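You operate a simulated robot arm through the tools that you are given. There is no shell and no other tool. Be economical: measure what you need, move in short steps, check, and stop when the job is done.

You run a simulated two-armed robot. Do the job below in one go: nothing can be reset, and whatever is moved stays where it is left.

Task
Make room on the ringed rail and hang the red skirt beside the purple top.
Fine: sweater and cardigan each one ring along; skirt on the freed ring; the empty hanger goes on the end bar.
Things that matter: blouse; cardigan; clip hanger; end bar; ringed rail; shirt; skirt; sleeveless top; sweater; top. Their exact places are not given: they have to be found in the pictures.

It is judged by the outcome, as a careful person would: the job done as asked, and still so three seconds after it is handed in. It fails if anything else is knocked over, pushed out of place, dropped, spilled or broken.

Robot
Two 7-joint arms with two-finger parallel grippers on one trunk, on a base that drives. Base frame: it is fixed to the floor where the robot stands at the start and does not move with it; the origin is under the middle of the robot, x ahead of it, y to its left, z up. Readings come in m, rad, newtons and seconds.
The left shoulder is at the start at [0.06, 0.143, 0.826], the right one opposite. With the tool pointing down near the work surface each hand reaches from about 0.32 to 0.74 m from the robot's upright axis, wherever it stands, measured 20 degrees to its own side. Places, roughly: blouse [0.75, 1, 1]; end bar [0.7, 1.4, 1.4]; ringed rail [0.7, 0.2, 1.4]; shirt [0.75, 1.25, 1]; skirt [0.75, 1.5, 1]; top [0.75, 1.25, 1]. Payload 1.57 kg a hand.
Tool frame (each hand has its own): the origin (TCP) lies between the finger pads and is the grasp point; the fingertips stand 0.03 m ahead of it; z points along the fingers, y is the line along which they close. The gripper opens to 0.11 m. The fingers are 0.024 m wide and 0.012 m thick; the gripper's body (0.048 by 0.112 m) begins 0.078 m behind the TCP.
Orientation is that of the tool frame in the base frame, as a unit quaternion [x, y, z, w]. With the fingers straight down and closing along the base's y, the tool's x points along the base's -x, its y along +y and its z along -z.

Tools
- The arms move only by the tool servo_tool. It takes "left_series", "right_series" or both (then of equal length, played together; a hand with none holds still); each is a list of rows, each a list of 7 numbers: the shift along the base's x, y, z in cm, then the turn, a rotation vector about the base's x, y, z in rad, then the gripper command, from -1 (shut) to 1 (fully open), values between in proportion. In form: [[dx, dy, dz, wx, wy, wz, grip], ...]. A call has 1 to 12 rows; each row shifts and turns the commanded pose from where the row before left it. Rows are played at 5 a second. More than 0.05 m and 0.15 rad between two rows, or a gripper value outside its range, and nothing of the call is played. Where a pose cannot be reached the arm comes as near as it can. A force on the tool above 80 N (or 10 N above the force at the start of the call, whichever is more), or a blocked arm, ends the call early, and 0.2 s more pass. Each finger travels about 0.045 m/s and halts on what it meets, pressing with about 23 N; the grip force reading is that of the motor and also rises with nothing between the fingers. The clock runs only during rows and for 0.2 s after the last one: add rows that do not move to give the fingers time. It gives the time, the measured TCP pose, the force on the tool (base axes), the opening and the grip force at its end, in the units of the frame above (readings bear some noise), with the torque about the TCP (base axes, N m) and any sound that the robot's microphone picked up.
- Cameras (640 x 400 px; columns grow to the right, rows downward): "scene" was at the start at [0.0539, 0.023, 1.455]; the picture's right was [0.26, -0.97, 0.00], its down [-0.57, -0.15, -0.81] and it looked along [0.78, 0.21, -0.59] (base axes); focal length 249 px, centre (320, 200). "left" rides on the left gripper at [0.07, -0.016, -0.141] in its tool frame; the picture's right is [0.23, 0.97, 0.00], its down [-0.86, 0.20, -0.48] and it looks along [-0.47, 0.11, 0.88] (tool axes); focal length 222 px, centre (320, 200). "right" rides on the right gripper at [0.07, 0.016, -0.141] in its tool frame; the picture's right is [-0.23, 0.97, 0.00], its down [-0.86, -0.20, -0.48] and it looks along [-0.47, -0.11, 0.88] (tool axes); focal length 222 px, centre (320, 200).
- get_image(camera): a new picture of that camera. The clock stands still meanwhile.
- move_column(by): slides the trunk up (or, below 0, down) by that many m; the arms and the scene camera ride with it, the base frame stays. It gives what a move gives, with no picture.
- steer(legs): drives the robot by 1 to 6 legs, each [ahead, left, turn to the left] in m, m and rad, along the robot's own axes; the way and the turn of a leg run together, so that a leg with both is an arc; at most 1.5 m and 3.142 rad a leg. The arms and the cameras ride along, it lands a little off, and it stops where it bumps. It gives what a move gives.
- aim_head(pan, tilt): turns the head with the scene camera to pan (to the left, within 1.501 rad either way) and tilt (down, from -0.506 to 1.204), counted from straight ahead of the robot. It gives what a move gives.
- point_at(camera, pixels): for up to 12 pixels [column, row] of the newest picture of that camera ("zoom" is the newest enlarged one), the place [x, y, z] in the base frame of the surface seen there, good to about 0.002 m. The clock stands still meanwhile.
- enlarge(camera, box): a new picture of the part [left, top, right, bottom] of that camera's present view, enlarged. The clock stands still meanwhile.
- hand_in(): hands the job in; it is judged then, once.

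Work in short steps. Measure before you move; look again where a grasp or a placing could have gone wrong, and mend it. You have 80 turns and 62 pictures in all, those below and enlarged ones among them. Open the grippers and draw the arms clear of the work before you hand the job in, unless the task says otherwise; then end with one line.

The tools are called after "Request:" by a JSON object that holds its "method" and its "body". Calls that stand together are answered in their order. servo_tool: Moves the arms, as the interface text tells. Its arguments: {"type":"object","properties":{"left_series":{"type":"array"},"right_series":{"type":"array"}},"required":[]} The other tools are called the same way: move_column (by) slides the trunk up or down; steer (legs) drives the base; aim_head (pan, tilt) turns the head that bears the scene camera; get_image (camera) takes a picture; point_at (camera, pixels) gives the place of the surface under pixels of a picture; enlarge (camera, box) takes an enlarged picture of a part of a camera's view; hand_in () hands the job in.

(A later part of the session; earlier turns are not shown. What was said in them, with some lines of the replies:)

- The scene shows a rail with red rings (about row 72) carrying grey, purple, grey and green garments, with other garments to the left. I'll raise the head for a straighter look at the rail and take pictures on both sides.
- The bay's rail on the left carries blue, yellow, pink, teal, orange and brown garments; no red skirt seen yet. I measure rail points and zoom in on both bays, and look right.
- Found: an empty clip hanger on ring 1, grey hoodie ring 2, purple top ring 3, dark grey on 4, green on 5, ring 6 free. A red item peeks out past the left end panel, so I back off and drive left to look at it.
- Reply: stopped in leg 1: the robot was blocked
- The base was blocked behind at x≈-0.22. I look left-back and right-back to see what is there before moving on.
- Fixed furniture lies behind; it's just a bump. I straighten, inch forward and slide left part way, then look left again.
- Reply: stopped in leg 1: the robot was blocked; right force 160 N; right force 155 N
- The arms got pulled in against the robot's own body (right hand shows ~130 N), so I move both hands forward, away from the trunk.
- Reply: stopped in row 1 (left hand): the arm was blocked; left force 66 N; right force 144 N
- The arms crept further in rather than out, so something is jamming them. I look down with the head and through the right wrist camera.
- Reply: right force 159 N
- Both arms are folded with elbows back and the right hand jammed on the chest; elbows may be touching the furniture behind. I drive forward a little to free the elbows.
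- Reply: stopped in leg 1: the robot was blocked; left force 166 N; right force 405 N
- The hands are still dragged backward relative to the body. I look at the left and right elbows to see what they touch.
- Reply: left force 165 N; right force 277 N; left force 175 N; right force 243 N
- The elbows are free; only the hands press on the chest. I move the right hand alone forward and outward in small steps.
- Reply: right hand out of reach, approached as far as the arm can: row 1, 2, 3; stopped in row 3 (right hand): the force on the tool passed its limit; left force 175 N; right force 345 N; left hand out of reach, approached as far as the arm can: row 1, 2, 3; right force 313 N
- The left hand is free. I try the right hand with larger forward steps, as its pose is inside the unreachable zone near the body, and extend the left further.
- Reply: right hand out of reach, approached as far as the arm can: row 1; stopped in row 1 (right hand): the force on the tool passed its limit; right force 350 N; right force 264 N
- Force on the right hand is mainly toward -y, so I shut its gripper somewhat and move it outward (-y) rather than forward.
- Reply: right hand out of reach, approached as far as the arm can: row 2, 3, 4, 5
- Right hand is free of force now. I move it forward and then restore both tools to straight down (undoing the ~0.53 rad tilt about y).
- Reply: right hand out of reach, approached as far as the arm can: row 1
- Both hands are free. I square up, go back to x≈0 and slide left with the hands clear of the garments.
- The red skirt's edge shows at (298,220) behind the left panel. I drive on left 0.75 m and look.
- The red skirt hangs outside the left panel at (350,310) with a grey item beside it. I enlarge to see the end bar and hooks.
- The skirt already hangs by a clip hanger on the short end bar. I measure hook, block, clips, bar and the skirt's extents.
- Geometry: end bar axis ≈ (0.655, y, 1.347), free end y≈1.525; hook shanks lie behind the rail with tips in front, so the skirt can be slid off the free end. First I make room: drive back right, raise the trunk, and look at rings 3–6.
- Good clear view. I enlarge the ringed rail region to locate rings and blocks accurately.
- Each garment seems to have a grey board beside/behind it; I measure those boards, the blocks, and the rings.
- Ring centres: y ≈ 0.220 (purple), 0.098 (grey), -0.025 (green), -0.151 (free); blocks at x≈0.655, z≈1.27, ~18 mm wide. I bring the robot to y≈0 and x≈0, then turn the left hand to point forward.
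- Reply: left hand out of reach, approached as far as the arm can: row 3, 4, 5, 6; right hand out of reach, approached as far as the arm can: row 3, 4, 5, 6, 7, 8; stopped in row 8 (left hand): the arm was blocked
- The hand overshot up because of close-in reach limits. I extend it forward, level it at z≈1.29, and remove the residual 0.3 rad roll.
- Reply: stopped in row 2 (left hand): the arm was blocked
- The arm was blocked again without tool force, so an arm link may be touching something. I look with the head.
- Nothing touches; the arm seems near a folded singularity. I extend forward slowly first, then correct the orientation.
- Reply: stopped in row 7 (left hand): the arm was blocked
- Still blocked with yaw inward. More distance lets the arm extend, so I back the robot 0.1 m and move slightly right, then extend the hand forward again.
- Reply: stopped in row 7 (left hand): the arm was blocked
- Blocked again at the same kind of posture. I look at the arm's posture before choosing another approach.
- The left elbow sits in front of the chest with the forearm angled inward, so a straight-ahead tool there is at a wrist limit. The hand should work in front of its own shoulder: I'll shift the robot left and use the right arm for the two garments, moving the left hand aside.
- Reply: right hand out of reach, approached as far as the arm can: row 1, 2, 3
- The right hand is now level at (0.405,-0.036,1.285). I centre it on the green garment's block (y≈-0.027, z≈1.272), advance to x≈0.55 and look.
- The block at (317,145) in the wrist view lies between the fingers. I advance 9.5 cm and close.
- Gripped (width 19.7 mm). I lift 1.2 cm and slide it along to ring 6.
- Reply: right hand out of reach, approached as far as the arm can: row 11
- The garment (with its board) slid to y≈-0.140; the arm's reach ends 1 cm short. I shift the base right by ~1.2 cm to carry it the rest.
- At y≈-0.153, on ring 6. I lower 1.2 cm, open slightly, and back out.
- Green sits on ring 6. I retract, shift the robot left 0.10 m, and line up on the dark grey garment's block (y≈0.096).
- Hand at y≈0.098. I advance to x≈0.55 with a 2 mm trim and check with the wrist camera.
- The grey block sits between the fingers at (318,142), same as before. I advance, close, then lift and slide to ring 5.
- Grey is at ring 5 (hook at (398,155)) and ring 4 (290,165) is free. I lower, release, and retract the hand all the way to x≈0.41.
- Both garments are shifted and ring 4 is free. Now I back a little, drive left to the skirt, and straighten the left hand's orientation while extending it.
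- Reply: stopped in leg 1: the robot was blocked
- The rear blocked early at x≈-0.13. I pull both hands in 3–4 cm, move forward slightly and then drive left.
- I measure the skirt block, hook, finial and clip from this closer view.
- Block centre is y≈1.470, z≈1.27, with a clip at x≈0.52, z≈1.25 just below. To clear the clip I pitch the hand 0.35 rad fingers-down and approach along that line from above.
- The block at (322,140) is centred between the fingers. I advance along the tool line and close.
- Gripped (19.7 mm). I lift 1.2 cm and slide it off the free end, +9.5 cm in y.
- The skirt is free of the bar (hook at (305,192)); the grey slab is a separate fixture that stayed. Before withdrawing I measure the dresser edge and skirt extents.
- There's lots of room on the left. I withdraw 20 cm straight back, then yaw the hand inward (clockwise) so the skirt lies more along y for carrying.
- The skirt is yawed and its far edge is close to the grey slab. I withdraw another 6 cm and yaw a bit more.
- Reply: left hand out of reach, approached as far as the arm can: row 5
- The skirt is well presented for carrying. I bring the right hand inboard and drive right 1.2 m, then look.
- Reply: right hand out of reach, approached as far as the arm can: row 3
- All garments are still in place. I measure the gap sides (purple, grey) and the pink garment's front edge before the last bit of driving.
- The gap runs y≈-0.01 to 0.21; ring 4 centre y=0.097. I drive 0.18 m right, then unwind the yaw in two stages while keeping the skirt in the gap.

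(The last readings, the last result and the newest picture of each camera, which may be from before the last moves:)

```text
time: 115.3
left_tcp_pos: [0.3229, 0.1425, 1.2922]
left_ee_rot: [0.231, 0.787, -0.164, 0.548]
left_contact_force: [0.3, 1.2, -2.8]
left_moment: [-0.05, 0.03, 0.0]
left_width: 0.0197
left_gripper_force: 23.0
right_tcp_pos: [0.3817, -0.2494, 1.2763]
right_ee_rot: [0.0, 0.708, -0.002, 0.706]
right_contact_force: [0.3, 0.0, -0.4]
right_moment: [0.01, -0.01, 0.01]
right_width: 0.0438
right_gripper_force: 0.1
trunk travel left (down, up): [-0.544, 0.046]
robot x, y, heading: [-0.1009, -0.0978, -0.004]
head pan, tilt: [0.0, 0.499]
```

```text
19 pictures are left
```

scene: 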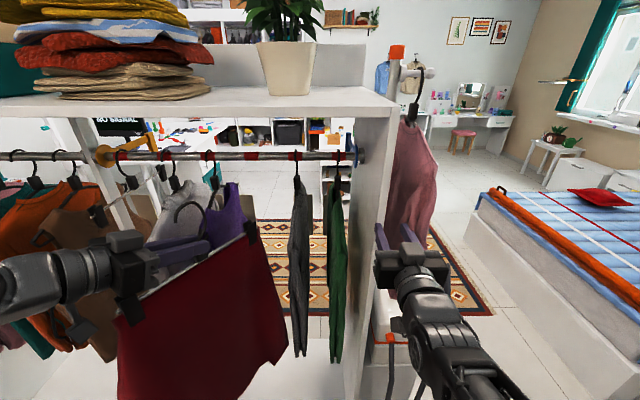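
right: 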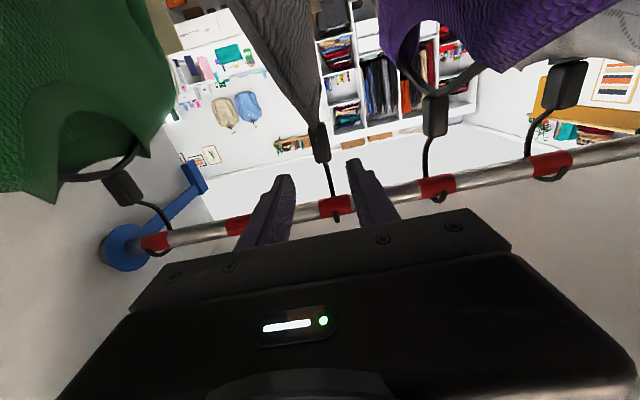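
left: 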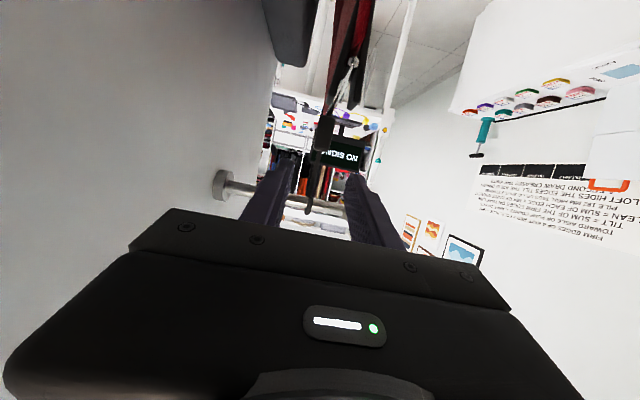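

Remaining yaw is 0.57 rad. Before going on I enlarge the hook in profile to measure tip height and opening.

Request:
{"method": "enlarge", "body": {"camera": "scene", "box": [130, 180, 258, 260]}}

Request:
{"method": "point_at", "body": {"camera": "zoom", "pixels": [[225, 150], [240, 120], [280, 107], [330, 105], [365, 140], [368, 180], [367, 210], [340, 240], [310, 250]]}}

```text
5.00 times, centred on (194, 220) of scene
```

zoom: 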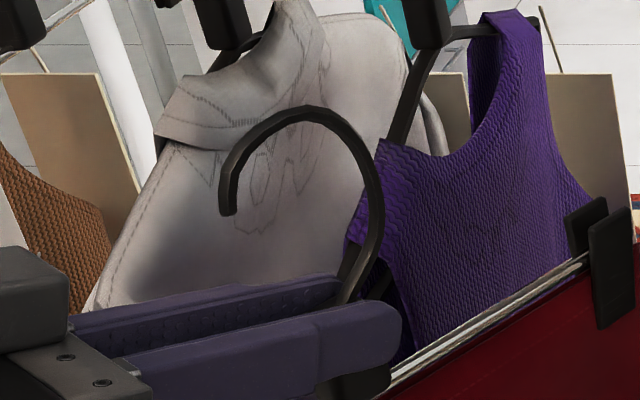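

```text
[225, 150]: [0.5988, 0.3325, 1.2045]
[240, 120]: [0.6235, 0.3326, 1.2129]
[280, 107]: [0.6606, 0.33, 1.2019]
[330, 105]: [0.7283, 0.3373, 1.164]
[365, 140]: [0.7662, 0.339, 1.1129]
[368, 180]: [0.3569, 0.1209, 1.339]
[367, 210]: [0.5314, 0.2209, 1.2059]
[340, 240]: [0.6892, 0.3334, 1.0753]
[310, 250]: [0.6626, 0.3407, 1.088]
```

I re-measure with pixels on the wire itself.

Request:
{"method": "point_at", "body": {"camera": "zoom", "pixels": [[228, 210], [228, 180], [245, 145], [300, 114], [340, 125], [372, 170], [377, 205], [372, 235], [348, 290], [340, 300], [360, 385]]}}

```text
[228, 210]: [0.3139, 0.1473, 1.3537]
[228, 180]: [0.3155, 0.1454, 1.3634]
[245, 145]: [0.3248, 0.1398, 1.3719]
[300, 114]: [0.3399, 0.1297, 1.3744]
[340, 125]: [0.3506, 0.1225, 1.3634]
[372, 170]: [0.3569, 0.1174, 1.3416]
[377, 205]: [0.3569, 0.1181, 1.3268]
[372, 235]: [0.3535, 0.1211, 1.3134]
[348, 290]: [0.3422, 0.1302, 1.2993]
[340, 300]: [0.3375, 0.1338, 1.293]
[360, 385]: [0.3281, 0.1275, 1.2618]
```

The hook profile: tip is 6.1 cm above the TCP and 1 cm behind it, hook top 8.2 cm, so the opening is ample. I finish unwinding the yaw, ease pitch by 0.1, drop under the rail height (z≈1.24), and move the right hand clear of the panel edge.

Request:
{"method": "servo_tool", "body": {"left_series": [[0, 0, -0.5, 0, 0, 0.114, -1], [0, 0, -0.5, 0, 0, 0.114, -1], [0, -0.5, -0.5, 0, 0, 0.114, -1], [0, -1, -0.5, 0, 0, 0.114, -1], [0, -1.2, -1, 0, 0, 0.114, -1], [0, -1.7, -1, 0, -0.05, 0, -1], [0, 0, -1.2, 0, -0.05, 0, -1], [0, 0, 0, 0, 0, 0, -1]], "right_series": [[0, -1.5, 0, 0, 0, 0, -0.2], [0, -1.5, 0, 0, 0, 0, -0.2], [0, -1.5, 0, 0, 0, 0, -0.2], [0, -1.5, 0, 0, 0, 0, -0.2], [0, -1.5, 0, 0, 0, 0, -0.2], [0, 0, 0, 0, 0, 0, -0.2], [0, 0, 0, 0, 0, 0, -0.2], [0, 0, 0, 0, 0, 0, -0.2]]}}

Request:
{"method": "steer", "body": {"legs": [[0.05, 0, 0.004]]}}

Request:
{"method": "get_image", "body": {"camera": "scene"}}

```text
time: 117.1
left_tcp_pos: [0.3288, 0.0979, 1.2535]
left_ee_rot: [0.0, 0.791, -0.003, 0.611]
left_contact_force: [0.3, 0.8, -3.6]
left_moment: [-0.02, 0.13, -0.01]
left_width: 0.0196
left_gripper_force: 23.0
left hand out of reach, approached as far as the arm can: row 7
right_tcp_pos: [0.3829, -0.3258, 1.2742]
right_ee_rot: [0.001, 0.708, -0.003, 0.706]
right_contact_force: [0.4, -0.3, 0.5]
right_moment: [-0.01, 0.01, 0.02]
right_width: 0.0438
right_gripper_force: 0.1
trunk travel left (down, up): [-0.544, 0.046]
robot x, y, heading: [-0.0944, -0.0974, -0.001]
head pan, tilt: [0.0, 0.499]
```

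```text
time: 118.0
left_tcp_pos: [0.3788, 0.0997, 1.2512]
left_ee_rot: [-0.001, 0.791, -0.002, 0.611]
left_contact_force: [-0.1, 0.9, -4.1]
left_moment: [0.0, 0.12, 0.01]
left_width: 0.0198
left_gripper_force: 22.7
right_tcp_pos: [0.4359, -0.3241, 1.2744]
right_ee_rot: [-0.001, 0.709, -0.002, 0.705]
right_contact_force: [-0.1, -0.1, -0.4]
right_moment: [0.01, -0.02, -0.01]
right_width: 0.044
right_gripper_force: 0.2
trunk travel left (down, up): [-0.544, 0.046]
robot x, y, heading: [-0.0524, -0.0952, 0.007]
head pan, tilt: [0.0, 0.499]
```

```text
17 pictures are left
```

scene: 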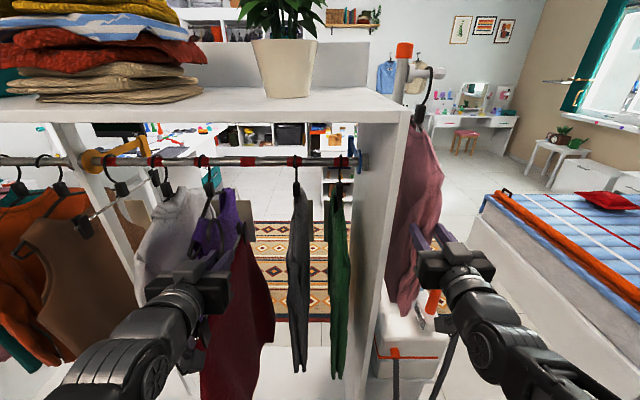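

Skirt is in front of the gap, y≈0.099. I advance to x≈0.58 while lowering to z≈1.24 and check the hook against the rail.

Request:
{"method": "servo_tool", "body": {"left_series": [[2.5, 0, -0.4, 0, 0, 0, -1], [2.5, 0, -0.4, 0, 0, 0, -1], [2.5, 0, -0.4, 0, 0, 0, -1], [2.5, 0, 0, 0, 0, 0, -1], [2.5, 0, 0, 0, 0, 0, -1], [2.5, 0, 0, 0, 0, 0, -1], [2.5, 0, 0, 0, 0, 0, -1], [2.5, 0, 0, 0, 0, 0, -1], [0, 0, 0, 0, 0, 0, -1]]}}

Request:
{"method": "aim_head", "body": {"pan": 0.25, "tilt": 0.4}}

Request:
{"method": "enlarge", "body": {"camera": "scene", "box": [180, 120, 420, 270]}}

```text
time: 120.0
left_tcp_pos: [0.5793, 0.1, 1.2396]
left_ee_rot: [0.0, 0.791, -0.003, 0.612]
left_contact_force: [-0.6, 0.1, -2.9]
left_moment: [0.01, 0.12, 0.0]
left_width: 0.0198
left_gripper_force: 23.0
right_tcp_pos: [0.4329, -0.3239, 1.2758]
right_ee_rot: [0.0, 0.708, -0.002, 0.707]
right_contact_force: [-0.3, 0.2, -0.5]
right_moment: [0.0, 0.03, -0.03]
right_width: 0.0437
right_gripper_force: 0.1
trunk travel left (down, up): [-0.544, 0.046]
robot x, y, heading: [-0.0507, -0.0951, 0.007]
head pan, tilt: [0.0, 0.499]
```

```text
time: 120.8
left_tcp_pos: [0.5805, 0.099, 1.241]
left_ee_rot: [0.0, 0.792, -0.003, 0.611]
left_contact_force: [-0.1, 0.8, -4.2]
left_moment: [-0.02, 0.13, 0.0]
left_width: 0.0197
left_gripper_force: 22.7
right_tcp_pos: [0.4332, -0.3234, 1.2765]
right_ee_rot: [-0.001, 0.708, -0.001, 0.706]
right_contact_force: [-0.1, 0.4, 1.0]
right_moment: [0.02, 0.0, 0.03]
right_width: 0.0442
right_gripper_force: 0.1
trunk travel left (down, up): [-0.544, 0.046]
robot x, y, heading: [-0.0471, -0.0946, 0.004]
head pan, tilt: [0.25, 0.4]
```

```text
2.67 times, centred on (300, 195) of scene
```

zoom: 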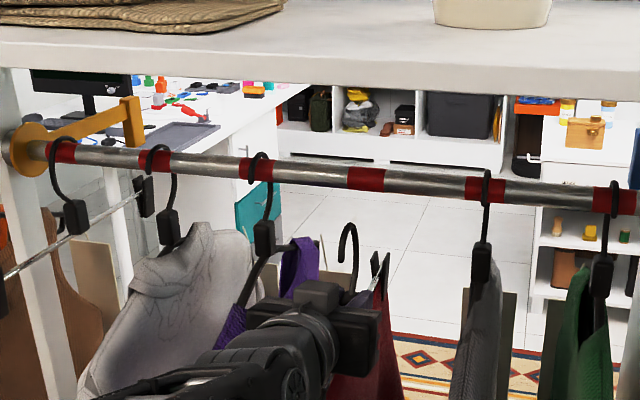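

The hook at (347,245) is under the rail and lined up with ring 4 (365,178). I go forward 11.5 cm beneath the rail, then raise 6.5 cm behind it.

Request:
{"method": "servo_tool", "body": {"left_series": [[2.5, 0, 0, 0, 0, 0, -1], [2.5, 0, 0, 0, 0, 0, -1], [2.5, 0, 0, 0, 0, 0, -1], [2, 0, 0, 0, 0, 0, -1], [2, 0, 0, 0, 0, 0, -1], [0, 0, 1.5, 0, 0, 0, -1], [0, 0, 1.5, 0, 0, 0, -1], [0, 0, 1.5, 0, 0, 0, -1], [0, 0, 1, 0, 0, 0, -1], [0, 0, 0.8, 0, 0, 0, -1], [0, 0, 0, 0, 0, 0, -1]]}}

Request:
{"method": "enlarge", "body": {"camera": "scene", "box": [260, 150, 380, 225]}}

```text
time: 123.2
left_tcp_pos: [0.6932, 0.1007, 1.3038]
left_ee_rot: [-0.001, 0.792, -0.001, 0.611]
left_contact_force: [1.0, 0.8, -3.8]
left_moment: [-0.03, 0.13, 0.02]
left_width: 0.0198
left_gripper_force: 23.0
right_tcp_pos: [0.4323, -0.3233, 1.2754]
right_ee_rot: [0.0, 0.708, -0.001, 0.706]
right_contact_force: [-0.1, -0.9, 0.0]
right_moment: [0.01, 0.02, -0.06]
right_width: 0.0439
right_gripper_force: 0.0
trunk travel left (down, up): [-0.544, 0.046]
robot x, y, heading: [-0.0467, -0.1007, 0.006]
head pan, tilt: [0.25, 0.4]
```

```text
5.33 times, centred on (320, 188) of scene
```

zoom: 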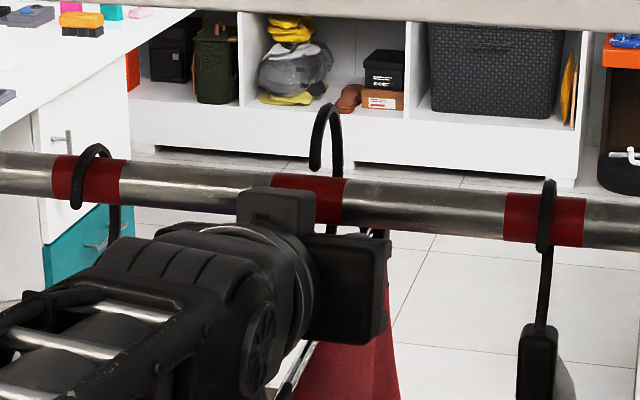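

No contact; the hook stands behind the rail. I measure the tip, hook top and rail top.

Request:
{"method": "point_at", "body": {"camera": "zoom", "pixels": [[314, 166], [313, 150], [326, 108], [335, 150], [310, 178], [310, 195], [365, 186]]}}

```text
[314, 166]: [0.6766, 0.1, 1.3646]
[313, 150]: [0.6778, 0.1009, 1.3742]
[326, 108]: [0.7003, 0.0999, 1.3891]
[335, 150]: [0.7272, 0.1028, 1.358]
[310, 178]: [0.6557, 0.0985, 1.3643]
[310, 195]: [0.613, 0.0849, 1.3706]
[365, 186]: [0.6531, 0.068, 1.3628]
```

The tip bottom is at z≈1.363 and the rail top ≈1.366, so I raise 1.0 cm more, then draw back 4.8 cm over the rail.

Request:
{"method": "servo_tool", "body": {"left_series": [[0, 0, 0.5, 0, 0, 0, -1], [0, 0, 0.5, 0, 0, 0, -1], [0, 0, 0, 0, 0, 0, -1], [-1, 0, 0, 0, 0, 0, -1], [-1, 0, 0, 0, 0, 0, -1], [-1, 0, 0, 0, 0, 0, -1], [-1, 0, 0, 0, 0, 0, -1], [-0.5, 0, 0, 0, 0, 0, -1], [0, 0, 0, 0, 0, 0, -1]]}}

Request:
{"method": "enlarge", "body": {"camera": "scene", "box": [260, 150, 380, 225]}}

```text
time: 125.2
left_tcp_pos: [0.6474, 0.1003, 1.3119]
left_ee_rot: [0.0, 0.792, -0.003, 0.611]
left_contact_force: [-0.3, -0.4, -3.1]
left_moment: [-0.02, 0.12, 0.03]
left_width: 0.0196
left_gripper_force: 23.2
right_tcp_pos: [0.4334, -0.3244, 1.2745]
right_ee_rot: [-0.002, 0.708, -0.001, 0.706]
right_contact_force: [-0.3, -0.3, -0.1]
right_moment: [0.01, 0.01, -0.01]
right_width: 0.0441
right_gripper_force: 0.0
trunk travel left (down, up): [-0.544, 0.046]
robot x, y, heading: [-0.0479, -0.098, 0.003]
head pan, tilt: [0.25, 0.4]
```

```text
5.33 times, centred on (320, 188) of scene
```

zoom: 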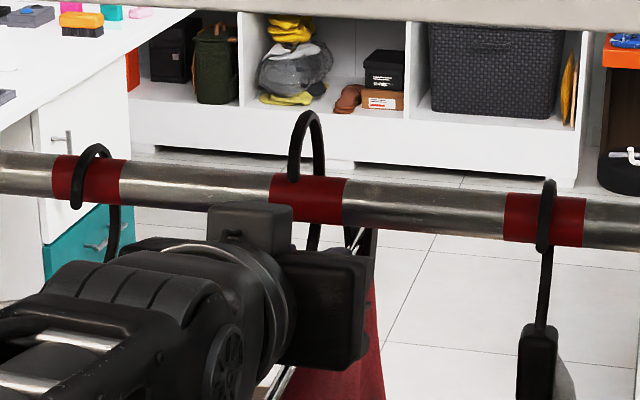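

The hook now straddles ring 4, tip in front at (293,182). I lower 2.9 cm, then open and back out along the tool line.

Request:
{"method": "servo_tool", "body": {"left_series": [[0, 0, -1, 0, 0, 0, -1], [0, 0, -1, 0, 0, 0, -1], [0, 0, -0.6, 0, 0, 0, -1], [0, 0, -0.3, 0, 0, 0, -1], [0, 0, 0, 0, 0, 0, -1]]}}

Request:
{"method": "enlarge", "body": {"camera": "scene", "box": [260, 150, 380, 225]}}

```text
time: 126.4
left_tcp_pos: [0.6479, 0.0996, 1.2853]
left_ee_rot: [0.0, 0.791, -0.002, 0.612]
left_contact_force: [2.6, -0.1, -0.3]
left_moment: [0.0, 0.29, 0.01]
left_width: 0.0198
left_gripper_force: 23.1
right_tcp_pos: [0.4332, -0.3242, 1.276]
right_ee_rot: [-0.001, 0.708, -0.001, 0.706]
right_contact_force: [-0.1, 0.2, -0.1]
right_moment: [0.01, 0.05, -0.05]
right_width: 0.0439
right_gripper_force: 0.0
trunk travel left (down, up): [-0.544, 0.046]
robot x, y, heading: [-0.052, -0.0975, -0.001]
head pan, tilt: [0.25, 0.4]
```

```text
5.33 times, centred on (320, 188) of scene
```

zoom: 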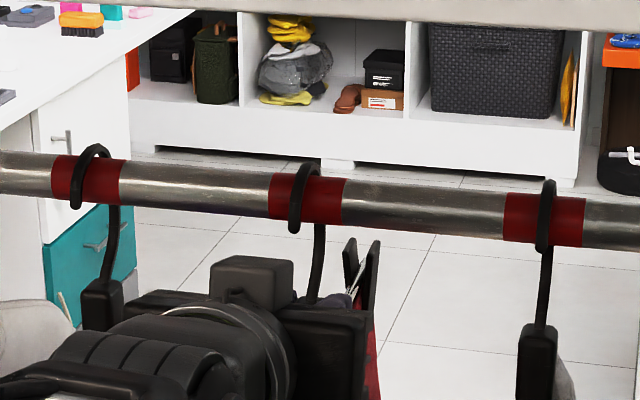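

The hook is seated on ring 4. I open slowly and retreat along the tool axis.

Request:
{"method": "servo_tool", "body": {"left_series": [[0, 0, 0, 0, 0, 0, -0.5], [0, 0, 0, 0, 0, 0, -0.25], [0, 0, 0, 0, 0, 0, -0.25], [-1.5, 0, 0.4, 0, 0, 0, -0.25], [-2.5, 0, 0.65, 0, 0, 0, -0.25], [-3, 0, 0.7, 0, 0, 0, -0.25], [-3.5, 0, 0.7, 0, 0, 0, -0.25], [-4, 0, 0.5, 0, 0, 0, -0.25], [-4, 0, 0, 0, 0, 0, -0.25], [-4, 0, 0, 0, 0, 0, -0.25], [-2, 0, 0, 0, 0, 0, -0.25]]}}

Request:
{"method": "aim_head", "body": {"pan": 0.3, "tilt": 0.5}}

Request:
{"method": "get_image", "body": {"camera": "scene"}}

```text
time: 128.8
left_tcp_pos: [0.4001, 0.1008, 1.3122]
left_ee_rot: [-0.002, 0.791, -0.001, 0.612]
left_contact_force: [-0.3, -0.5, -0.6]
left_moment: [-0.01, -0.01, 0.01]
left_width: 0.0412
left_gripper_force: 0.1
right_tcp_pos: [0.4331, -0.3246, 1.2757]
right_ee_rot: [0.0, 0.708, -0.002, 0.706]
right_contact_force: [0.3, -0.5, -0.3]
right_moment: [-0.01, 0.03, -0.04]
right_width: 0.0441
right_gripper_force: 0.1
trunk travel left (down, up): [-0.544, 0.046]
robot x, y, heading: [-0.0477, -0.0967, 0.0]
head pan, tilt: [0.25, 0.4]
```

```text
time: 129.4
left_tcp_pos: [0.4007, 0.1008, 1.3127]
left_ee_rot: [-0.001, 0.791, -0.002, 0.611]
left_contact_force: [0.0, -1.1, 0.0]
left_moment: [0.02, -0.02, 0.02]
left_width: 0.0414
left_gripper_force: 0.1
right_tcp_pos: [0.432, -0.3231, 1.275]
right_ee_rot: [-0.002, 0.708, 0.0, 0.706]
right_contact_force: [-0.1, 0.9, 0.9]
right_moment: [0.02, 0.0, 0.03]
right_width: 0.0439
right_gripper_force: 0.0
trunk travel left (down, up): [-0.544, 0.046]
robot x, y, heading: [-0.0513, -0.0982, 0.003]
head pan, tilt: [0.3, 0.499]
```

```text
12 pictures are left
```

scene: 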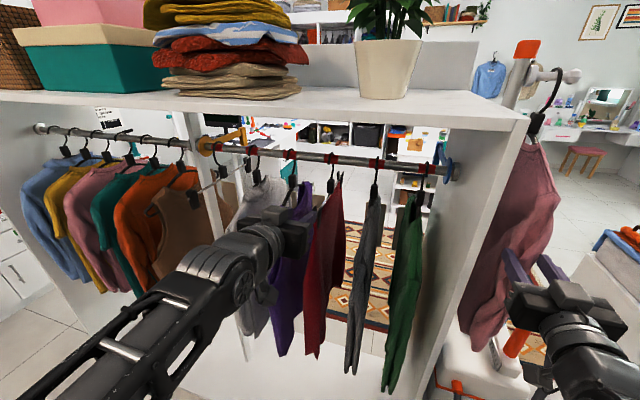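

The red skirt hangs on ring 4 next to the purple top. Now the empty clip hanger on ring 1: I measure its block (218,172), clips, the gold flange and the divider post.

Request:
{"method": "point_at", "body": {"camera": "scene", "pixels": [[220, 173], [221, 177], [217, 150], [193, 198], [253, 162], [205, 146], [240, 134], [186, 120], [194, 130], [205, 205], [238, 345], [160, 215]]}}

```text
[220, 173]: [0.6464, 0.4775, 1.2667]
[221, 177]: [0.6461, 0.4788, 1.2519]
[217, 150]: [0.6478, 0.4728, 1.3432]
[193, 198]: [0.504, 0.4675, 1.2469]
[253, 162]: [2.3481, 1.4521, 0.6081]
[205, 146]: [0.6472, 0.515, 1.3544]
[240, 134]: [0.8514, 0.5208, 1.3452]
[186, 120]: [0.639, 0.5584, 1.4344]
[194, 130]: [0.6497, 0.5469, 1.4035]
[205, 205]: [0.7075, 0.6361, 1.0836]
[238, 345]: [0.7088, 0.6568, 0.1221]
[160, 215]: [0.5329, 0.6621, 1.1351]
```

The post starts at x≈0.64, y≈0.55, so it is clear of the gripper body. I back the robot 6.5 cm, drive left 0.31 m, then align the left hand on the block at y≈0.476 and advance.

Request:
{"method": "steer", "body": {"legs": [[-0.065, 0, 0], [0, 0.31, 0]]}}

```text
time: 132.1
left_tcp_pos: [0.334, 0.4067, 1.3118]
left_ee_rot: [-0.003, 0.791, 0.0, 0.612]
left_contact_force: [0.1, -0.2, 0.3]
left_moment: [0.01, 0.01, -0.03]
left_width: 0.041
left_gripper_force: 0.1
right_tcp_pos: [0.3677, -0.0187, 1.2742]
right_ee_rot: [-0.003, 0.708, 0.0, 0.706]
right_contact_force: [0.4, 0.4, 0.1]
right_moment: [-0.04, 0.0, -0.05]
right_width: 0.044
right_gripper_force: 0.1
trunk travel left (down, up): [-0.544, 0.046]
robot x, y, heading: [-0.1152, 0.207, 0.007]
head pan, tilt: [0.3, 0.499]
```

I raise the right hand slightly for clearance, drive forward 6.5 cm, and bring the left hand to a pre-grasp point in front of the block.

Request:
{"method": "servo_tool", "body": {"left_series": [[0, 2.3, -0.2, 0, 0, 0, -0.2], [0, 2.3, -0.3, 0, 0, 0, -0.2], [0, 2.3, -0.3, 0, 0, 0, -0.2], [0, 0, 0, 0, 0, 0, -0.2]], "right_series": [[0, 0, 1.2, 0, 0, 0, -0.2], [0, 0, 1.2, 0, 0, 0, -0.2], [0, 0, 1.2, 0, 0, 0, -0.2], [0, 0, 0, 0, 0, 0, -0.2]]}}

Request:
{"method": "steer", "body": {"legs": [[0.065, 0, -0.005]]}}

Request:
{"method": "servo_tool", "body": {"left_series": [[3.2, 0, 0, 0, 0, 0, -0.2], [3.2, 0, 0, 0, 0, 0, -0.2], [3.2, 0, 0, 0, 0, 0, -0.2], [3.2, 0, 0, 0, 0, 0, -0.2], [0, 0, 0, 0, 0, 0, -0.2]]}}

Request:
{"method": "get_image", "body": {"camera": "left"}}

```text
time: 133.1
left_tcp_pos: [0.3346, 0.4732, 1.3042]
left_ee_rot: [-0.003, 0.791, 0.0, 0.612]
left_contact_force: [0.0, -0.5, 0.2]
left_moment: [-0.01, 0.01, 0.01]
left_width: 0.0439
left_gripper_force: 0.1
right_tcp_pos: [0.367, -0.0192, 1.3104]
right_ee_rot: [-0.004, 0.708, 0.002, 0.706]
right_contact_force: [-0.1, 0.1, -0.5]
right_moment: [0.0, 0.02, 0.0]
right_width: 0.0439
right_gripper_force: 0.1
trunk travel left (down, up): [-0.544, 0.046]
robot x, y, heading: [-0.1197, 0.2014, 0.01]
head pan, tilt: [0.3, 0.499]
```

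```text
time: 134.1
left_tcp_pos: [0.401, 0.4712, 1.3048]
left_ee_rot: [-0.001, 0.792, -0.002, 0.611]
left_contact_force: [0.7, 0.0, -0.3]
left_moment: [0.0, -0.03, -0.02]
left_width: 0.0442
left_gripper_force: 0.1
right_tcp_pos: [0.4334, -0.0201, 1.3107]
right_ee_rot: [-0.001, 0.708, -0.001, 0.706]
right_contact_force: [0.3, -0.5, -0.1]
right_moment: [-0.01, -0.01, -0.01]
right_width: 0.044
right_gripper_force: 0.0
trunk travel left (down, up): [-0.544, 0.046]
robot x, y, heading: [-0.0527, 0.2097, 0.001]
head pan, tilt: [0.3, 0.499]
```

```text
time: 135.3
left_tcp_pos: [0.528, 0.4736, 1.3037]
left_ee_rot: [-0.001, 0.791, -0.001, 0.612]
left_contact_force: [-0.6, -0.6, 0.4]
left_moment: [0.03, 0.0, -0.01]
left_width: 0.0442
left_gripper_force: 0.1
right_tcp_pos: [0.4307, -0.0208, 1.3111]
right_ee_rot: [0.0, 0.708, -0.002, 0.706]
right_contact_force: [-0.9, 0.4, -0.4]
right_moment: [0.0, 0.02, -0.01]
right_width: 0.0439
right_gripper_force: 0.1
trunk travel left (down, up): [-0.544, 0.046]
robot x, y, heading: [-0.054, 0.2028, 0.002]
head pan, tilt: [0.3, 0.499]
```

```text
11 pictures are left
```

left: 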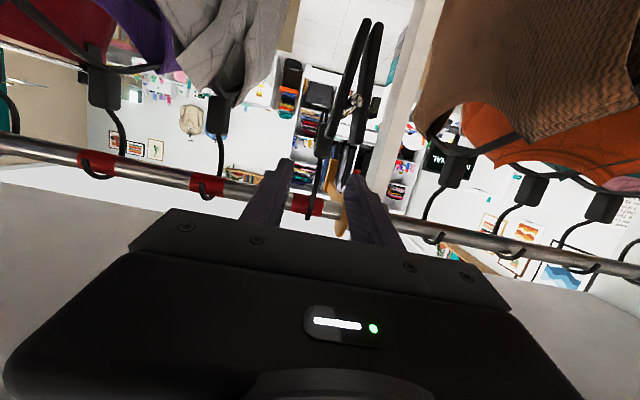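

The block (327,145) lies between the fingers, slightly to the +y side. I trim 2 mm, advance along the tool line and close.

Request:
{"method": "servo_tool", "body": {"left_series": [[2.5, 0.2, -0.65, 0, 0, 0, -0.2], [2.5, 0, -0.65, 0, 0, 0, -0.2], [2.5, 0, -0.65, 0, 0, 0, -0.2], [2.0, 0, -0.55, 0, 0, 0, -0.2], [2.0, 0, -0.5, 0, 0, 0, -0.2], [0, 0, 0, 0, 0, 0, -1], [0, 0, 0, 0, 0, 0, -1], [0, 0, 0, 0, 0, 0, -1], [0, 0, 0, 0, 0, 0, -1]]}}

```text
time: 137.3
left_tcp_pos: [0.6418, 0.4725, 1.275]
left_ee_rot: [0.001, 0.791, -0.003, 0.612]
left_contact_force: [1.6, -0.5, 4.5]
left_moment: [0.0, 0.05, 0.01]
left_width: 0.0193
left_gripper_force: 22.7
right_tcp_pos: [0.4309, -0.0211, 1.3119]
right_ee_rot: [-0.001, 0.708, 0.0, 0.706]
right_contact_force: [0.1, -0.2, 1.0]
right_moment: [-0.01, -0.01, 0.0]
right_width: 0.044
right_gripper_force: 0.0
trunk travel left (down, up): [-0.544, 0.046]
robot x, y, heading: [-0.0524, 0.2082, -0.0]
head pan, tilt: [0.3, 0.499]
```

Gripped (19.3 mm). I raise 3.2 cm, pausing to check the tip before moving it back over the rail.

Request:
{"method": "servo_tool", "body": {"left_series": [[0, 0, 1, 0, 0, 0, -1], [0, 0, 1, 0, 0, 0, -1], [0, 0, 1.2, 0, 0, 0, -1], [0, 0, 0, 0, 0, 0, -1]]}}

Request:
{"method": "enlarge", "body": {"camera": "scene", "box": [250, 90, 410, 190]}}

```text
time: 138.3
left_tcp_pos: [0.6439, 0.4742, 1.3069]
left_ee_rot: [-0.001, 0.792, -0.002, 0.611]
left_contact_force: [0.3, 0.9, 0.6]
left_moment: [0.03, 0.03, 0.01]
left_width: 0.0193
left_gripper_force: 23.4
right_tcp_pos: [0.432, -0.0198, 1.3097]
right_ee_rot: [-0.001, 0.708, -0.001, 0.706]
right_contact_force: [-0.3, 0.1, -0.4]
right_moment: [-0.01, -0.02, -0.01]
right_width: 0.0441
right_gripper_force: 0.1
trunk travel left (down, up): [-0.544, 0.046]
robot x, y, heading: [-0.0499, 0.2002, 0.006]
head pan, tilt: [0.3, 0.499]
```

```text
4.00 times, centred on (330, 140) of scene
```

zoom: 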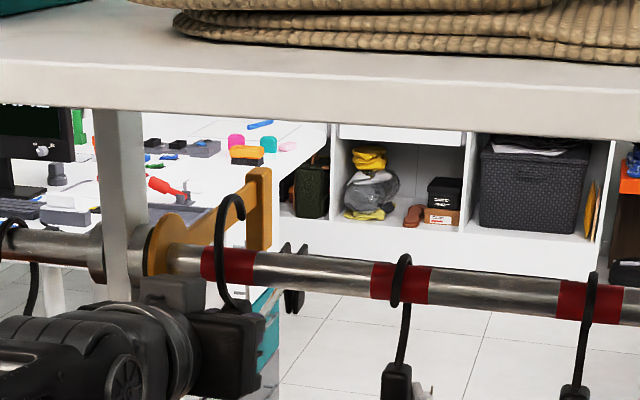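

This hook looks different: its shank seems to pass in front of the rail. I measure points on its wire to be sure which way it opens.

Request:
{"method": "point_at", "body": {"camera": "zoom", "pixels": [[219, 225], [220, 250], [224, 275], [236, 303], [230, 198], [241, 205], [243, 225], [244, 245], [210, 262]]}}

```text
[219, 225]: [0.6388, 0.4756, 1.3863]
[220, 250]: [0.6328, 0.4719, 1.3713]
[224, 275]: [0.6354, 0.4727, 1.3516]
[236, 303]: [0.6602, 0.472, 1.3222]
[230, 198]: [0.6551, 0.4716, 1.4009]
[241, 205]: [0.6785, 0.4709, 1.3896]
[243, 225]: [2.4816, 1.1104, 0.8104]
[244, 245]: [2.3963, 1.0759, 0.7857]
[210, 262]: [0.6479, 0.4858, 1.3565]
```

Confirmed: this hanger's shank is in front and its tip behind (top z 1.401), so it lifts off toward me. I raise 0.6 cm more and pull straight back.

Request:
{"method": "servo_tool", "body": {"left_series": [[0, 0, 0.6, 0, 0, 0, -1], [-1.5, 0, 0, 0, 0, 0, -1], [-2, 0, 0, 0, 0, 0, -1], [-2.5, 0, 0, 0, 0, 0, -1], [-3, 0, 0, 0, 0, 0, -1], [-3.5, 0, 0, 0, 0, 0, -1], [-3.5, 0, 0, 0, 0, 0, -1], [-3.5, 0, 0, 0, 0, 0, -1], [-3.5, 0, 0, 0, 0, 0, -1], [0, 0, 0, 0, 0, 0, -1]]}}

Request:
{"method": "get_image", "body": {"camera": "scene"}}

```text
time: 140.5
left_tcp_pos: [0.4142, 0.4756, 1.3123]
left_ee_rot: [0.0, 0.792, -0.003, 0.611]
left_contact_force: [-0.9, -1.2, -1.0]
left_moment: [0.01, 0.07, 0.01]
left_width: 0.0193
left_gripper_force: 23.0
right_tcp_pos: [0.431, -0.0207, 1.3114]
right_ee_rot: [-0.002, 0.708, -0.001, 0.706]
right_contact_force: [0.6, 0.9, 0.1]
right_moment: [0.0, 0.0, 0.0]
right_width: 0.0439
right_gripper_force: 0.1
trunk travel left (down, up): [-0.544, 0.046]
robot x, y, heading: [-0.0504, 0.2044, 0.006]
head pan, tilt: [0.3, 0.499]
```

```text
9 pictures are left
```

scene: 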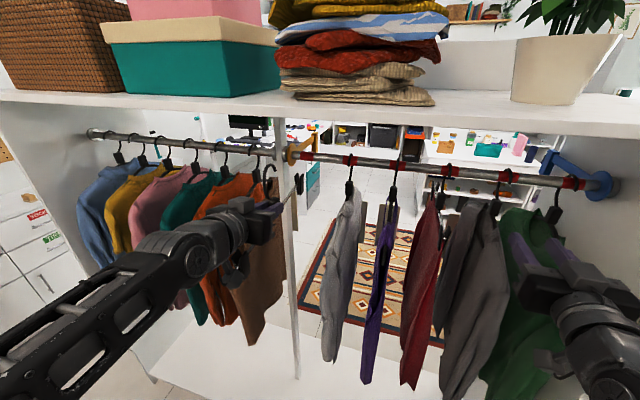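

The hanger is off the rail (hook at (268,180)) and everything else hangs undisturbed. I back up 6 cm, yaw it inward for carrying, and drive to the end bar.

Request:
{"method": "steer", "body": {"legs": [[-0.06, 0, 0]]}}

Request:
{"method": "servo_tool", "body": {"left_series": [[-0.3, 0, 0, 0, 0, -0.1, -1], [-0.3, 0, 0, 0, 0, -0.13, -1], [-0.3, 0, 0, 0, 0, -0.13, -1], [-0.3, 0, 0, 0, 0, -0.13, -1], [-0.3, 0, 0, 0, 0, -0.13, -1], [-0.3, 0, 0, 0, 0, -0.13, -1], [-0.3, 0, 0, 0, 0, -0.13, -1], [-0.3, 0, 0, 0, 0, -0.13, -1], [0, 0, 0, 0, 0, 0, -1]]}}

Request:
{"method": "steer", "body": {"legs": [[0, 1.06, 0]]}}

```text
time: 141.4
left_tcp_pos: [0.3524, 0.4747, 1.3121]
left_ee_rot: [-0.001, 0.791, -0.001, 0.612]
left_contact_force: [-0.9, -0.9, -0.4]
left_moment: [-0.01, 0.02, -0.01]
left_width: 0.0193
left_gripper_force: 23.2
right_tcp_pos: [0.3695, -0.0197, 1.3123]
right_ee_rot: [0.0, 0.707, -0.001, 0.707]
right_contact_force: [-0.5, 0.2, -0.1]
right_moment: [-0.01, 0.02, -0.01]
right_width: 0.0438
right_gripper_force: 0.1
trunk travel left (down, up): [-0.544, 0.046]
robot x, y, heading: [-0.1099, 0.2067, 0.006]
head pan, tilt: [0.3, 0.499]
```

```text
time: 143.4
left_tcp_pos: [0.3305, 0.4736, 1.3115]
left_ee_rot: [0.383, 0.693, -0.297, 0.534]
left_contact_force: [-0.4, 0.1, -0.8]
left_moment: [0.03, -0.01, 0.0]
left_width: 0.0193
left_gripper_force: 22.5
right_tcp_pos: [0.3701, -0.0208, 1.3118]
right_ee_rot: [-0.001, 0.708, -0.001, 0.706]
right_contact_force: [-0.5, 0.4, -0.7]
right_moment: [0.05, -0.01, 0.04]
right_width: 0.0436
right_gripper_force: 0.1
trunk travel left (down, up): [-0.544, 0.046]
robot x, y, heading: [-0.1097, 0.2042, 0.006]
head pan, tilt: [0.3, 0.499]
```

```text
time: 148.8
left_tcp_pos: [0.3328, 1.5193, 1.3118]
left_ee_rot: [0.386, 0.691, -0.3, 0.533]
left_contact_force: [-4.3, 0.6, -2.3]
left_moment: [0.05, 0.16, -0.48]
left_width: 0.0203
left_gripper_force: 23.0
right_tcp_pos: [0.3704, 1.0226, 1.311]
right_ee_rot: [0.002, 0.708, -0.004, 0.706]
right_contact_force: [0.5, -0.2, -0.4]
right_moment: [-0.04, 0.03, 0.02]
right_width: 0.0443
right_gripper_force: 0.0
trunk travel left (down, up): [-0.544, 0.046]
robot x, y, heading: [-0.1065, 1.2554, -0.008]
head pan, tilt: [0.3, 0.499]
```

There's a light 4 N push at the hand; I look to see what the hanger touches.

Request:
{"method": "aim_head", "body": {"pan": 0.4, "tilt": 0.45}}

Request:
{"method": "get_image", "body": {"camera": "scene"}}

```text
time: 149.5
left_tcp_pos: [0.3334, 1.5177, 1.3112]
left_ee_rot: [0.387, 0.69, -0.301, 0.532]
left_contact_force: [-3.7, 0.8, -1.6]
left_moment: [0.08, 0.21, -0.52]
left_width: 0.0203
left_gripper_force: 23.0
right_tcp_pos: [0.3705, 1.0238, 1.3119]
right_ee_rot: [0.002, 0.708, -0.004, 0.706]
right_contact_force: [0.0, 1.1, 0.3]
right_moment: [-0.01, 0.04, -0.06]
right_width: 0.044
right_gripper_force: 0.1
trunk travel left (down, up): [-0.544, 0.046]
robot x, y, heading: [-0.1064, 1.2534, -0.009]
head pan, tilt: [0.4, 0.45]
```

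```text
8 pictures are left
```

scene: 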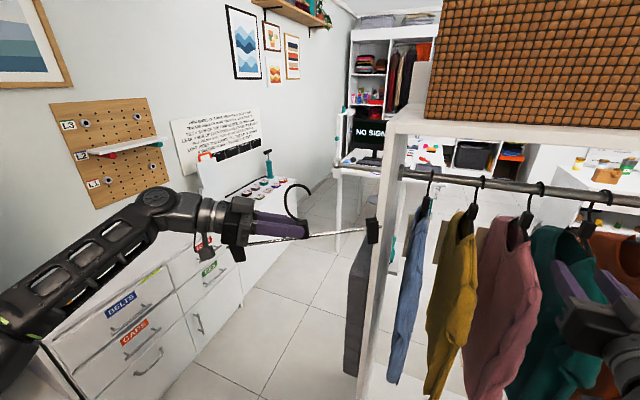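

The far clip (372,230) grazes the panel's front edge. I draw back slightly and move the hand left to clear it.

Request:
{"method": "servo_tool", "body": {"left_series": [[-1, 0, 0, 0, 0, 0, -1], [-0.5, 1.5, 0, 0, 0, 0, -1], [0, 2, 0, 0, 0, 0, -1], [0, 2, 0, 0, 0, 0, -1], [0, 1, 0, 0, 0, 0, -1], [0, 0, 0, 0, 0, 0, -1]]}}

```text
time: 150.9
left_tcp_pos: [0.3192, 1.5841, 1.3115]
left_ee_rot: [0.385, 0.69, -0.3, 0.534]
left_contact_force: [0.8, 0.0, -0.5]
left_moment: [0.01, 0.0, -0.01]
left_width: 0.0193
left_gripper_force: 22.7
right_tcp_pos: [0.3707, 1.0231, 1.3112]
right_ee_rot: [0.002, 0.708, -0.005, 0.706]
right_contact_force: [-1.1, 0.3, 0.4]
right_moment: [-0.04, -0.01, -0.01]
right_width: 0.044
right_gripper_force: 0.0
trunk travel left (down, up): [-0.544, 0.046]
robot x, y, heading: [-0.1124, 1.253, -0.007]
head pan, tilt: [0.4, 0.45]
```

Free again. I unwind the yaw here, then drive forward 3 cm and line up at y≈1.468.

Request:
{"method": "servo_tool", "body": {"left_series": [[0.3, 0, 0, 0, 0, 0.126, -1], [0.3, 0, 0, 0, 0, 0.126, -1], [0.3, 0, 0, 0, 0, 0.126, -1], [0.3, 0, 0, 0, 0, 0.126, -1], [0.3, 0, 0, 0, 0, 0.126, -1], [0.3, 0, 0, 0, 0, 0.126, -1], [0.3, 0, 0, 0, 0, 0.126, -1], [0.3, 0, 0, 0, 0, 0.126, -1], [0, 0, 0, 0, 0, 0, -1]]}}

Request:
{"method": "steer", "body": {"legs": [[0.035, 0, 0.007]]}}

Request:
{"method": "servo_tool", "body": {"left_series": [[0, -2, 0, 0, 0, 0, -1], [0, -2, 0, 0, 0, 0, -1], [2, -2.5, 0, 0, 0, 0, -1], [2, -2.5, 0, 0, 0, 0, -1], [2.5, -1.5, 0, 0, 0, 0, -1], [2.5, 0, 0, 0, 0, 0, -1], [2.5, 0, 0, 0, 0, 0, -1], [0, 0, 0, 0, 0, 0, -1]]}}

Request:
{"method": "get_image", "body": {"camera": "scene"}}

```text
time: 152.9
left_tcp_pos: [0.3429, 1.5833, 1.3127]
left_ee_rot: [0.004, 0.791, -0.006, 0.611]
left_contact_force: [0.2, -0.2, -0.2]
left_moment: [0.01, 0.03, 0.02]
left_width: 0.0194
left_gripper_force: 23.0
right_tcp_pos: [0.3713, 1.0243, 1.3124]
right_ee_rot: [0.002, 0.708, -0.004, 0.706]
right_contact_force: [-0.2, 0.5, -0.4]
right_moment: [0.01, 0.02, 0.01]
right_width: 0.0442
right_gripper_force: 0.0
trunk travel left (down, up): [-0.544, 0.046]
robot x, y, heading: [-0.1046, 1.2561, -0.006]
head pan, tilt: [0.4, 0.45]
```

```text
time: 153.8
left_tcp_pos: [0.3769, 1.5859, 1.3106]
left_ee_rot: [0.001, 0.792, -0.003, 0.611]
left_contact_force: [0.9, -0.8, -0.5]
left_moment: [0.02, 0.02, 0.01]
left_width: 0.0191
left_gripper_force: 23.3
right_tcp_pos: [0.4102, 1.0272, 1.3109]
right_ee_rot: [0.0, 0.709, -0.002, 0.705]
right_contact_force: [0.1, -0.4, 0.7]
right_moment: [0.03, -0.04, -0.01]
right_width: 0.0439
right_gripper_force: 0.0
trunk travel left (down, up): [-0.544, 0.046]
robot x, y, heading: [-0.0726, 1.2545, 0.003]
head pan, tilt: [0.4, 0.45]
```

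```text
time: 155.6
left_tcp_pos: [0.4905, 1.4798, 1.3136]
left_ee_rot: [0.0, 0.791, -0.003, 0.612]
left_contact_force: [0.5, 0.2, -1.1]
left_moment: [0.02, 0.03, 0.0]
left_width: 0.0194
left_gripper_force: 23.1
right_tcp_pos: [0.4071, 1.0268, 1.3117]
right_ee_rot: [0.0, 0.708, -0.002, 0.706]
right_contact_force: [-0.3, 0.1, 0.1]
right_moment: [-0.03, 0.01, 0.0]
right_width: 0.0442
right_gripper_force: 0.0
trunk travel left (down, up): [-0.544, 0.046]
robot x, y, heading: [-0.0742, 1.2544, 0.003]
head pan, tilt: [0.4, 0.45]
```

```text
7 pictures are left
```

scene: 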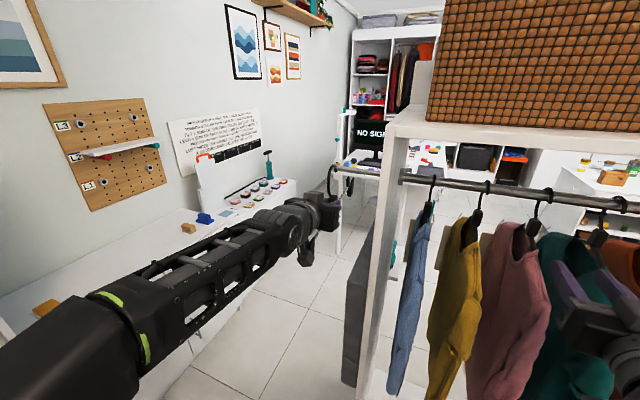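

The hook is lined up short of the bar. I advance over the bar (tip clears by ~1.8 cm), dropping 0.5 cm near the end, then check.

Request:
{"method": "servo_tool", "body": {"left_series": [[2, -0.6, 0, 0, 0, 0, -1], [2.5, -0.7, 0, 0, 0, 0, -1], [2.5, 0, 0, 0, 0, 0, -1], [2, 0, 0, 0, 0, 0, -1], [2, 0, 0, 0, 0, 0, -1], [2, 0, -0.3, 0, 0, 0, -1], [1.3, 0, -0.3, 0, 0, 0, -1], [1, 0, 0, 0, 0, 0, -1], [0, 0, 0, 0, 0, 0, -1]]}}

Request:
{"method": "enlarge", "body": {"camera": "scene", "box": [280, 120, 440, 220]}}

Request:
{"method": "point_at", "body": {"camera": "zoom", "pixels": [[190, 180], [200, 170], [210, 165], [220, 180], [270, 200], [235, 195]]}}

```text
time: 157.6
left_tcp_pos: [0.6439, 1.4674, 1.3072]
left_ee_rot: [0.001, 0.792, -0.003, 0.611]
left_contact_force: [-0.4, 0.1, -0.9]
left_moment: [0.02, 0.02, -0.01]
left_width: 0.0195
left_gripper_force: 23.1
right_tcp_pos: [0.4068, 1.0274, 1.3122]
right_ee_rot: [0.0, 0.708, -0.002, 0.707]
right_contact_force: [0.0, 0.4, 0.0]
right_moment: [0.0, -0.01, -0.01]
right_width: 0.044
right_gripper_force: 0.0
trunk travel left (down, up): [-0.544, 0.046]
robot x, y, heading: [-0.0745, 1.2533, -0.001]
head pan, tilt: [0.4, 0.45]
```

```text
4.00 times, centred on (360, 170) of scene
```

zoom: 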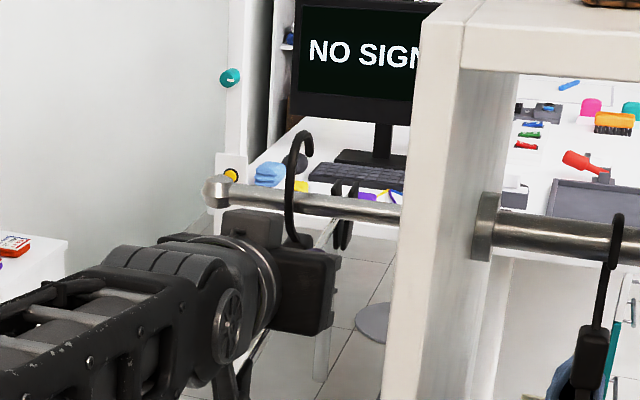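

```text
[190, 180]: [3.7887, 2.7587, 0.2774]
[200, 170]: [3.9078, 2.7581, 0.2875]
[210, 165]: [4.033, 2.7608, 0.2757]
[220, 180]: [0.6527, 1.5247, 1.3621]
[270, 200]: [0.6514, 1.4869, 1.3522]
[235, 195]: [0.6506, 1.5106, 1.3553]
```

The shank is in front of the bar and the tip (311,152) is above and behind it. I lower 3.4 cm onto the bar.

Request:
{"method": "servo_tool", "body": {"left_series": [[0, 0, -1, 0, 0, 0, -1], [0, 0, -1, 0, 0, 0, -1], [0, 0, -0.8, 0, 0, 0, -1], [0, 0, -0.6, 0, 0, 0, -1], [0, 0, 0, 0, 0, 0, -1]]}}

Request:
{"method": "enlarge", "body": {"camera": "scene", "box": [280, 120, 440, 220]}}

```text
time: 158.8
left_tcp_pos: [0.6438, 1.4678, 1.2715]
left_ee_rot: [0.001, 0.791, -0.003, 0.612]
left_contact_force: [0.9, 0.6, -0.4]
left_moment: [-0.01, 0.03, -0.01]
left_width: 0.0196
left_gripper_force: 22.9
right_tcp_pos: [0.4076, 1.0258, 1.3123]
right_ee_rot: [0.0, 0.708, -0.002, 0.706]
right_contact_force: [-0.7, 0.6, -0.5]
right_moment: [0.02, -0.02, 0.01]
right_width: 0.0443
right_gripper_force: 0.0
trunk travel left (down, up): [-0.544, 0.046]
robot x, y, heading: [-0.0774, 1.2525, -0.001]
head pan, tilt: [0.4, 0.45]
```

```text
4.00 times, centred on (360, 170) of scene
```

zoom: 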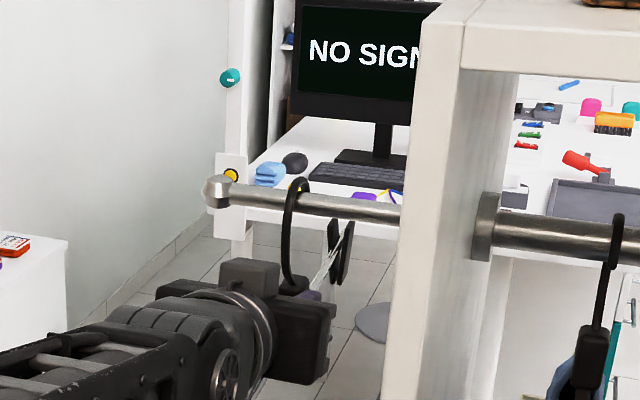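

The hook is over the bar, within a few millimetres of resting. I lower slightly more, then open slowly and back away along the tool axis.

Request:
{"method": "servo_tool", "body": {"left_series": [[0, 0, -0.3, 0, 0, 0, -1], [0, 0, -0.2, 0, 0, 0, -1], [0, 0, 0, 0, 0, 0, -0.6], [0, 0, 0, 0, 0, 0, -0.25], [0, 0, 0, 0, 0, 0, -0.25], [-1.5, 0, 0.4, 0, 0, 0, -0.25], [-2.5, 0, 0.65, 0, 0, 0, -0.25], [-3, 0, 0.7, 0, 0, 0, -0.25], [-3.5, 0, 0.7, 0, 0, 0, -0.25], [-4, 0, 0.5, 0, 0, 0, -0.25], [-4, 0, 0, 0, 0, 0, -0.25], [-4, 0, 0, 0, 0, 0, -0.25]]}}

Request:
{"method": "get_image", "body": {"camera": "scene"}}

```text
time: 161.4
left_tcp_pos: [0.4138, 1.4702, 1.2962]
left_ee_rot: [0.001, 0.791, -0.003, 0.612]
left_contact_force: [0.8, -1.6, 0.2]
left_moment: [0.01, 0.01, 0.01]
left_width: 0.0414
left_gripper_force: 0.0
right_tcp_pos: [0.406, 1.0276, 1.3121]
right_ee_rot: [0.0, 0.707, -0.001, 0.707]
right_contact_force: [-0.1, 0.4, 0.1]
right_moment: [-0.01, 0.0, 0.0]
right_width: 0.044
right_gripper_force: 0.0
trunk travel left (down, up): [-0.544, 0.046]
robot x, y, heading: [-0.0734, 1.253, 0.003]
head pan, tilt: [0.4, 0.45]
```

```text
4 pictures are left
```

scene: 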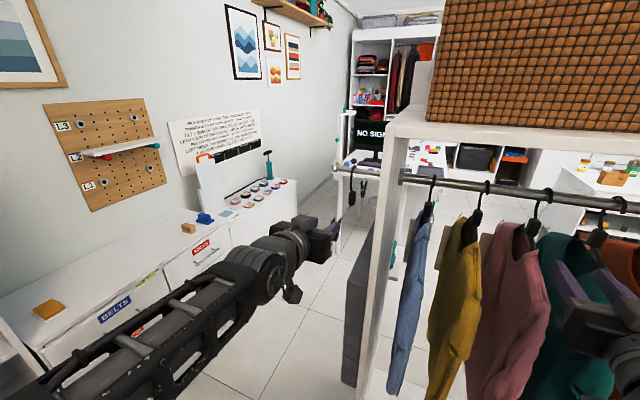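

The hanger hangs on the end bar at (352,178). I open both grippers, draw the hands back, and verify both the end bar and the ringed rail.

Request:
{"method": "servo_tool", "body": {"left_series": [[-2, 0, 0, 0, 0, 0, 0.5], [-2, 0, 0, 0, 0, 0, 1], [0, 0, 0, 0, 0, 0, 1], [0, 0, 0, 0, 0, 0, 1]], "right_series": [[-2, 0, 0, 0, 0, 0, 0.5], [-1, 0, 0, 0, 0, 0, 1], [0, 0, 0, 0, 0, 0, 1], [0, 0, 0, 0, 0, 0, 1]]}}

Request:
{"method": "enlarge", "body": {"camera": "scene", "box": [300, 140, 428, 220]}}

Request:
{"method": "aim_head", "body": {"pan": -0.9, "tilt": 0.3}}

Request:
{"method": "get_image", "body": {"camera": "scene"}}

```text
time: 162.4
left_tcp_pos: [0.3772, 1.4677, 1.2975]
left_ee_rot: [0.001, 0.791, -0.004, 0.611]
left_contact_force: [0.1, -0.3, -0.2]
left_moment: [-0.01, 0.02, 0.0]
left_width: 0.1098
left_gripper_force: 0.0
right_tcp_pos: [0.3766, 1.0251, 1.3109]
right_ee_rot: [0.0, 0.708, -0.002, 0.706]
right_contact_force: [-0.7, 0.6, -0.2]
right_moment: [0.0, 0.02, -0.02]
right_width: 0.1101
right_gripper_force: 0.0
trunk travel left (down, up): [-0.544, 0.046]
robot x, y, heading: [-0.077, 1.2529, -0.001]
head pan, tilt: [0.4, 0.45]
```

```text
5.00 times, centred on (364, 180) of scene
```

zoom: 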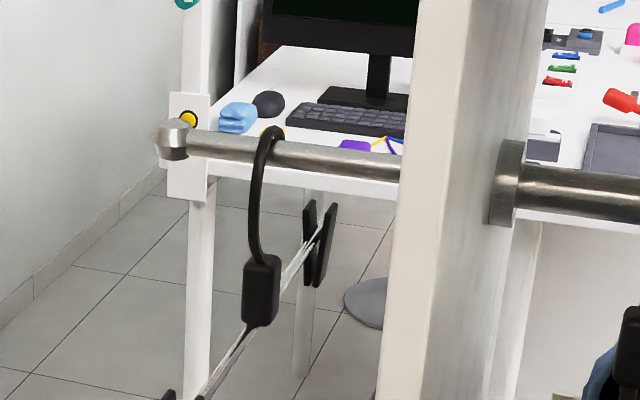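

```text
time: 163.8
left_tcp_pos: [0.3774, 1.4697, 1.2968]
left_ee_rot: [0.002, 0.791, -0.004, 0.611]
left_contact_force: [0.0, 0.1, 0.5]
left_moment: [0.0, -0.01, 0.01]
left_width: 0.1102
left_gripper_force: 0.0
right_tcp_pos: [0.3774, 1.0259, 1.3115]
right_ee_rot: [0.0, 0.708, -0.002, 0.706]
right_contact_force: [0.6, 0.6, 0.5]
right_moment: [0.01, 0.01, -0.01]
right_width: 0.11
right_gripper_force: 0.1
trunk travel left (down, up): [-0.544, 0.046]
robot x, y, heading: [-0.075, 1.2506, -0.002]
head pan, tilt: [-0.901, 0.3]
```

```text
2 pictures are left
```

scene: 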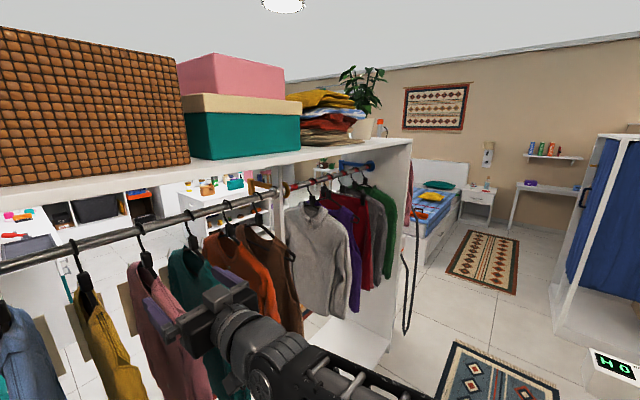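

The end bar holds the empty hanger. The ringed rail reads hoodie, purple, red skirt, grey, green, and all the other garments are undisturbed. Both hands are open, empty and clear, so I hand in.

Request:
{"method": "hand_in", "body": {}}

```text
The job is handed in.
```

The red skirt now hangs on the freed ring beside the purple top, the dark grey and green garments (which I took to be the sweater and cardigan) are each one ring along, and the empty clip hanger is on the end bar.
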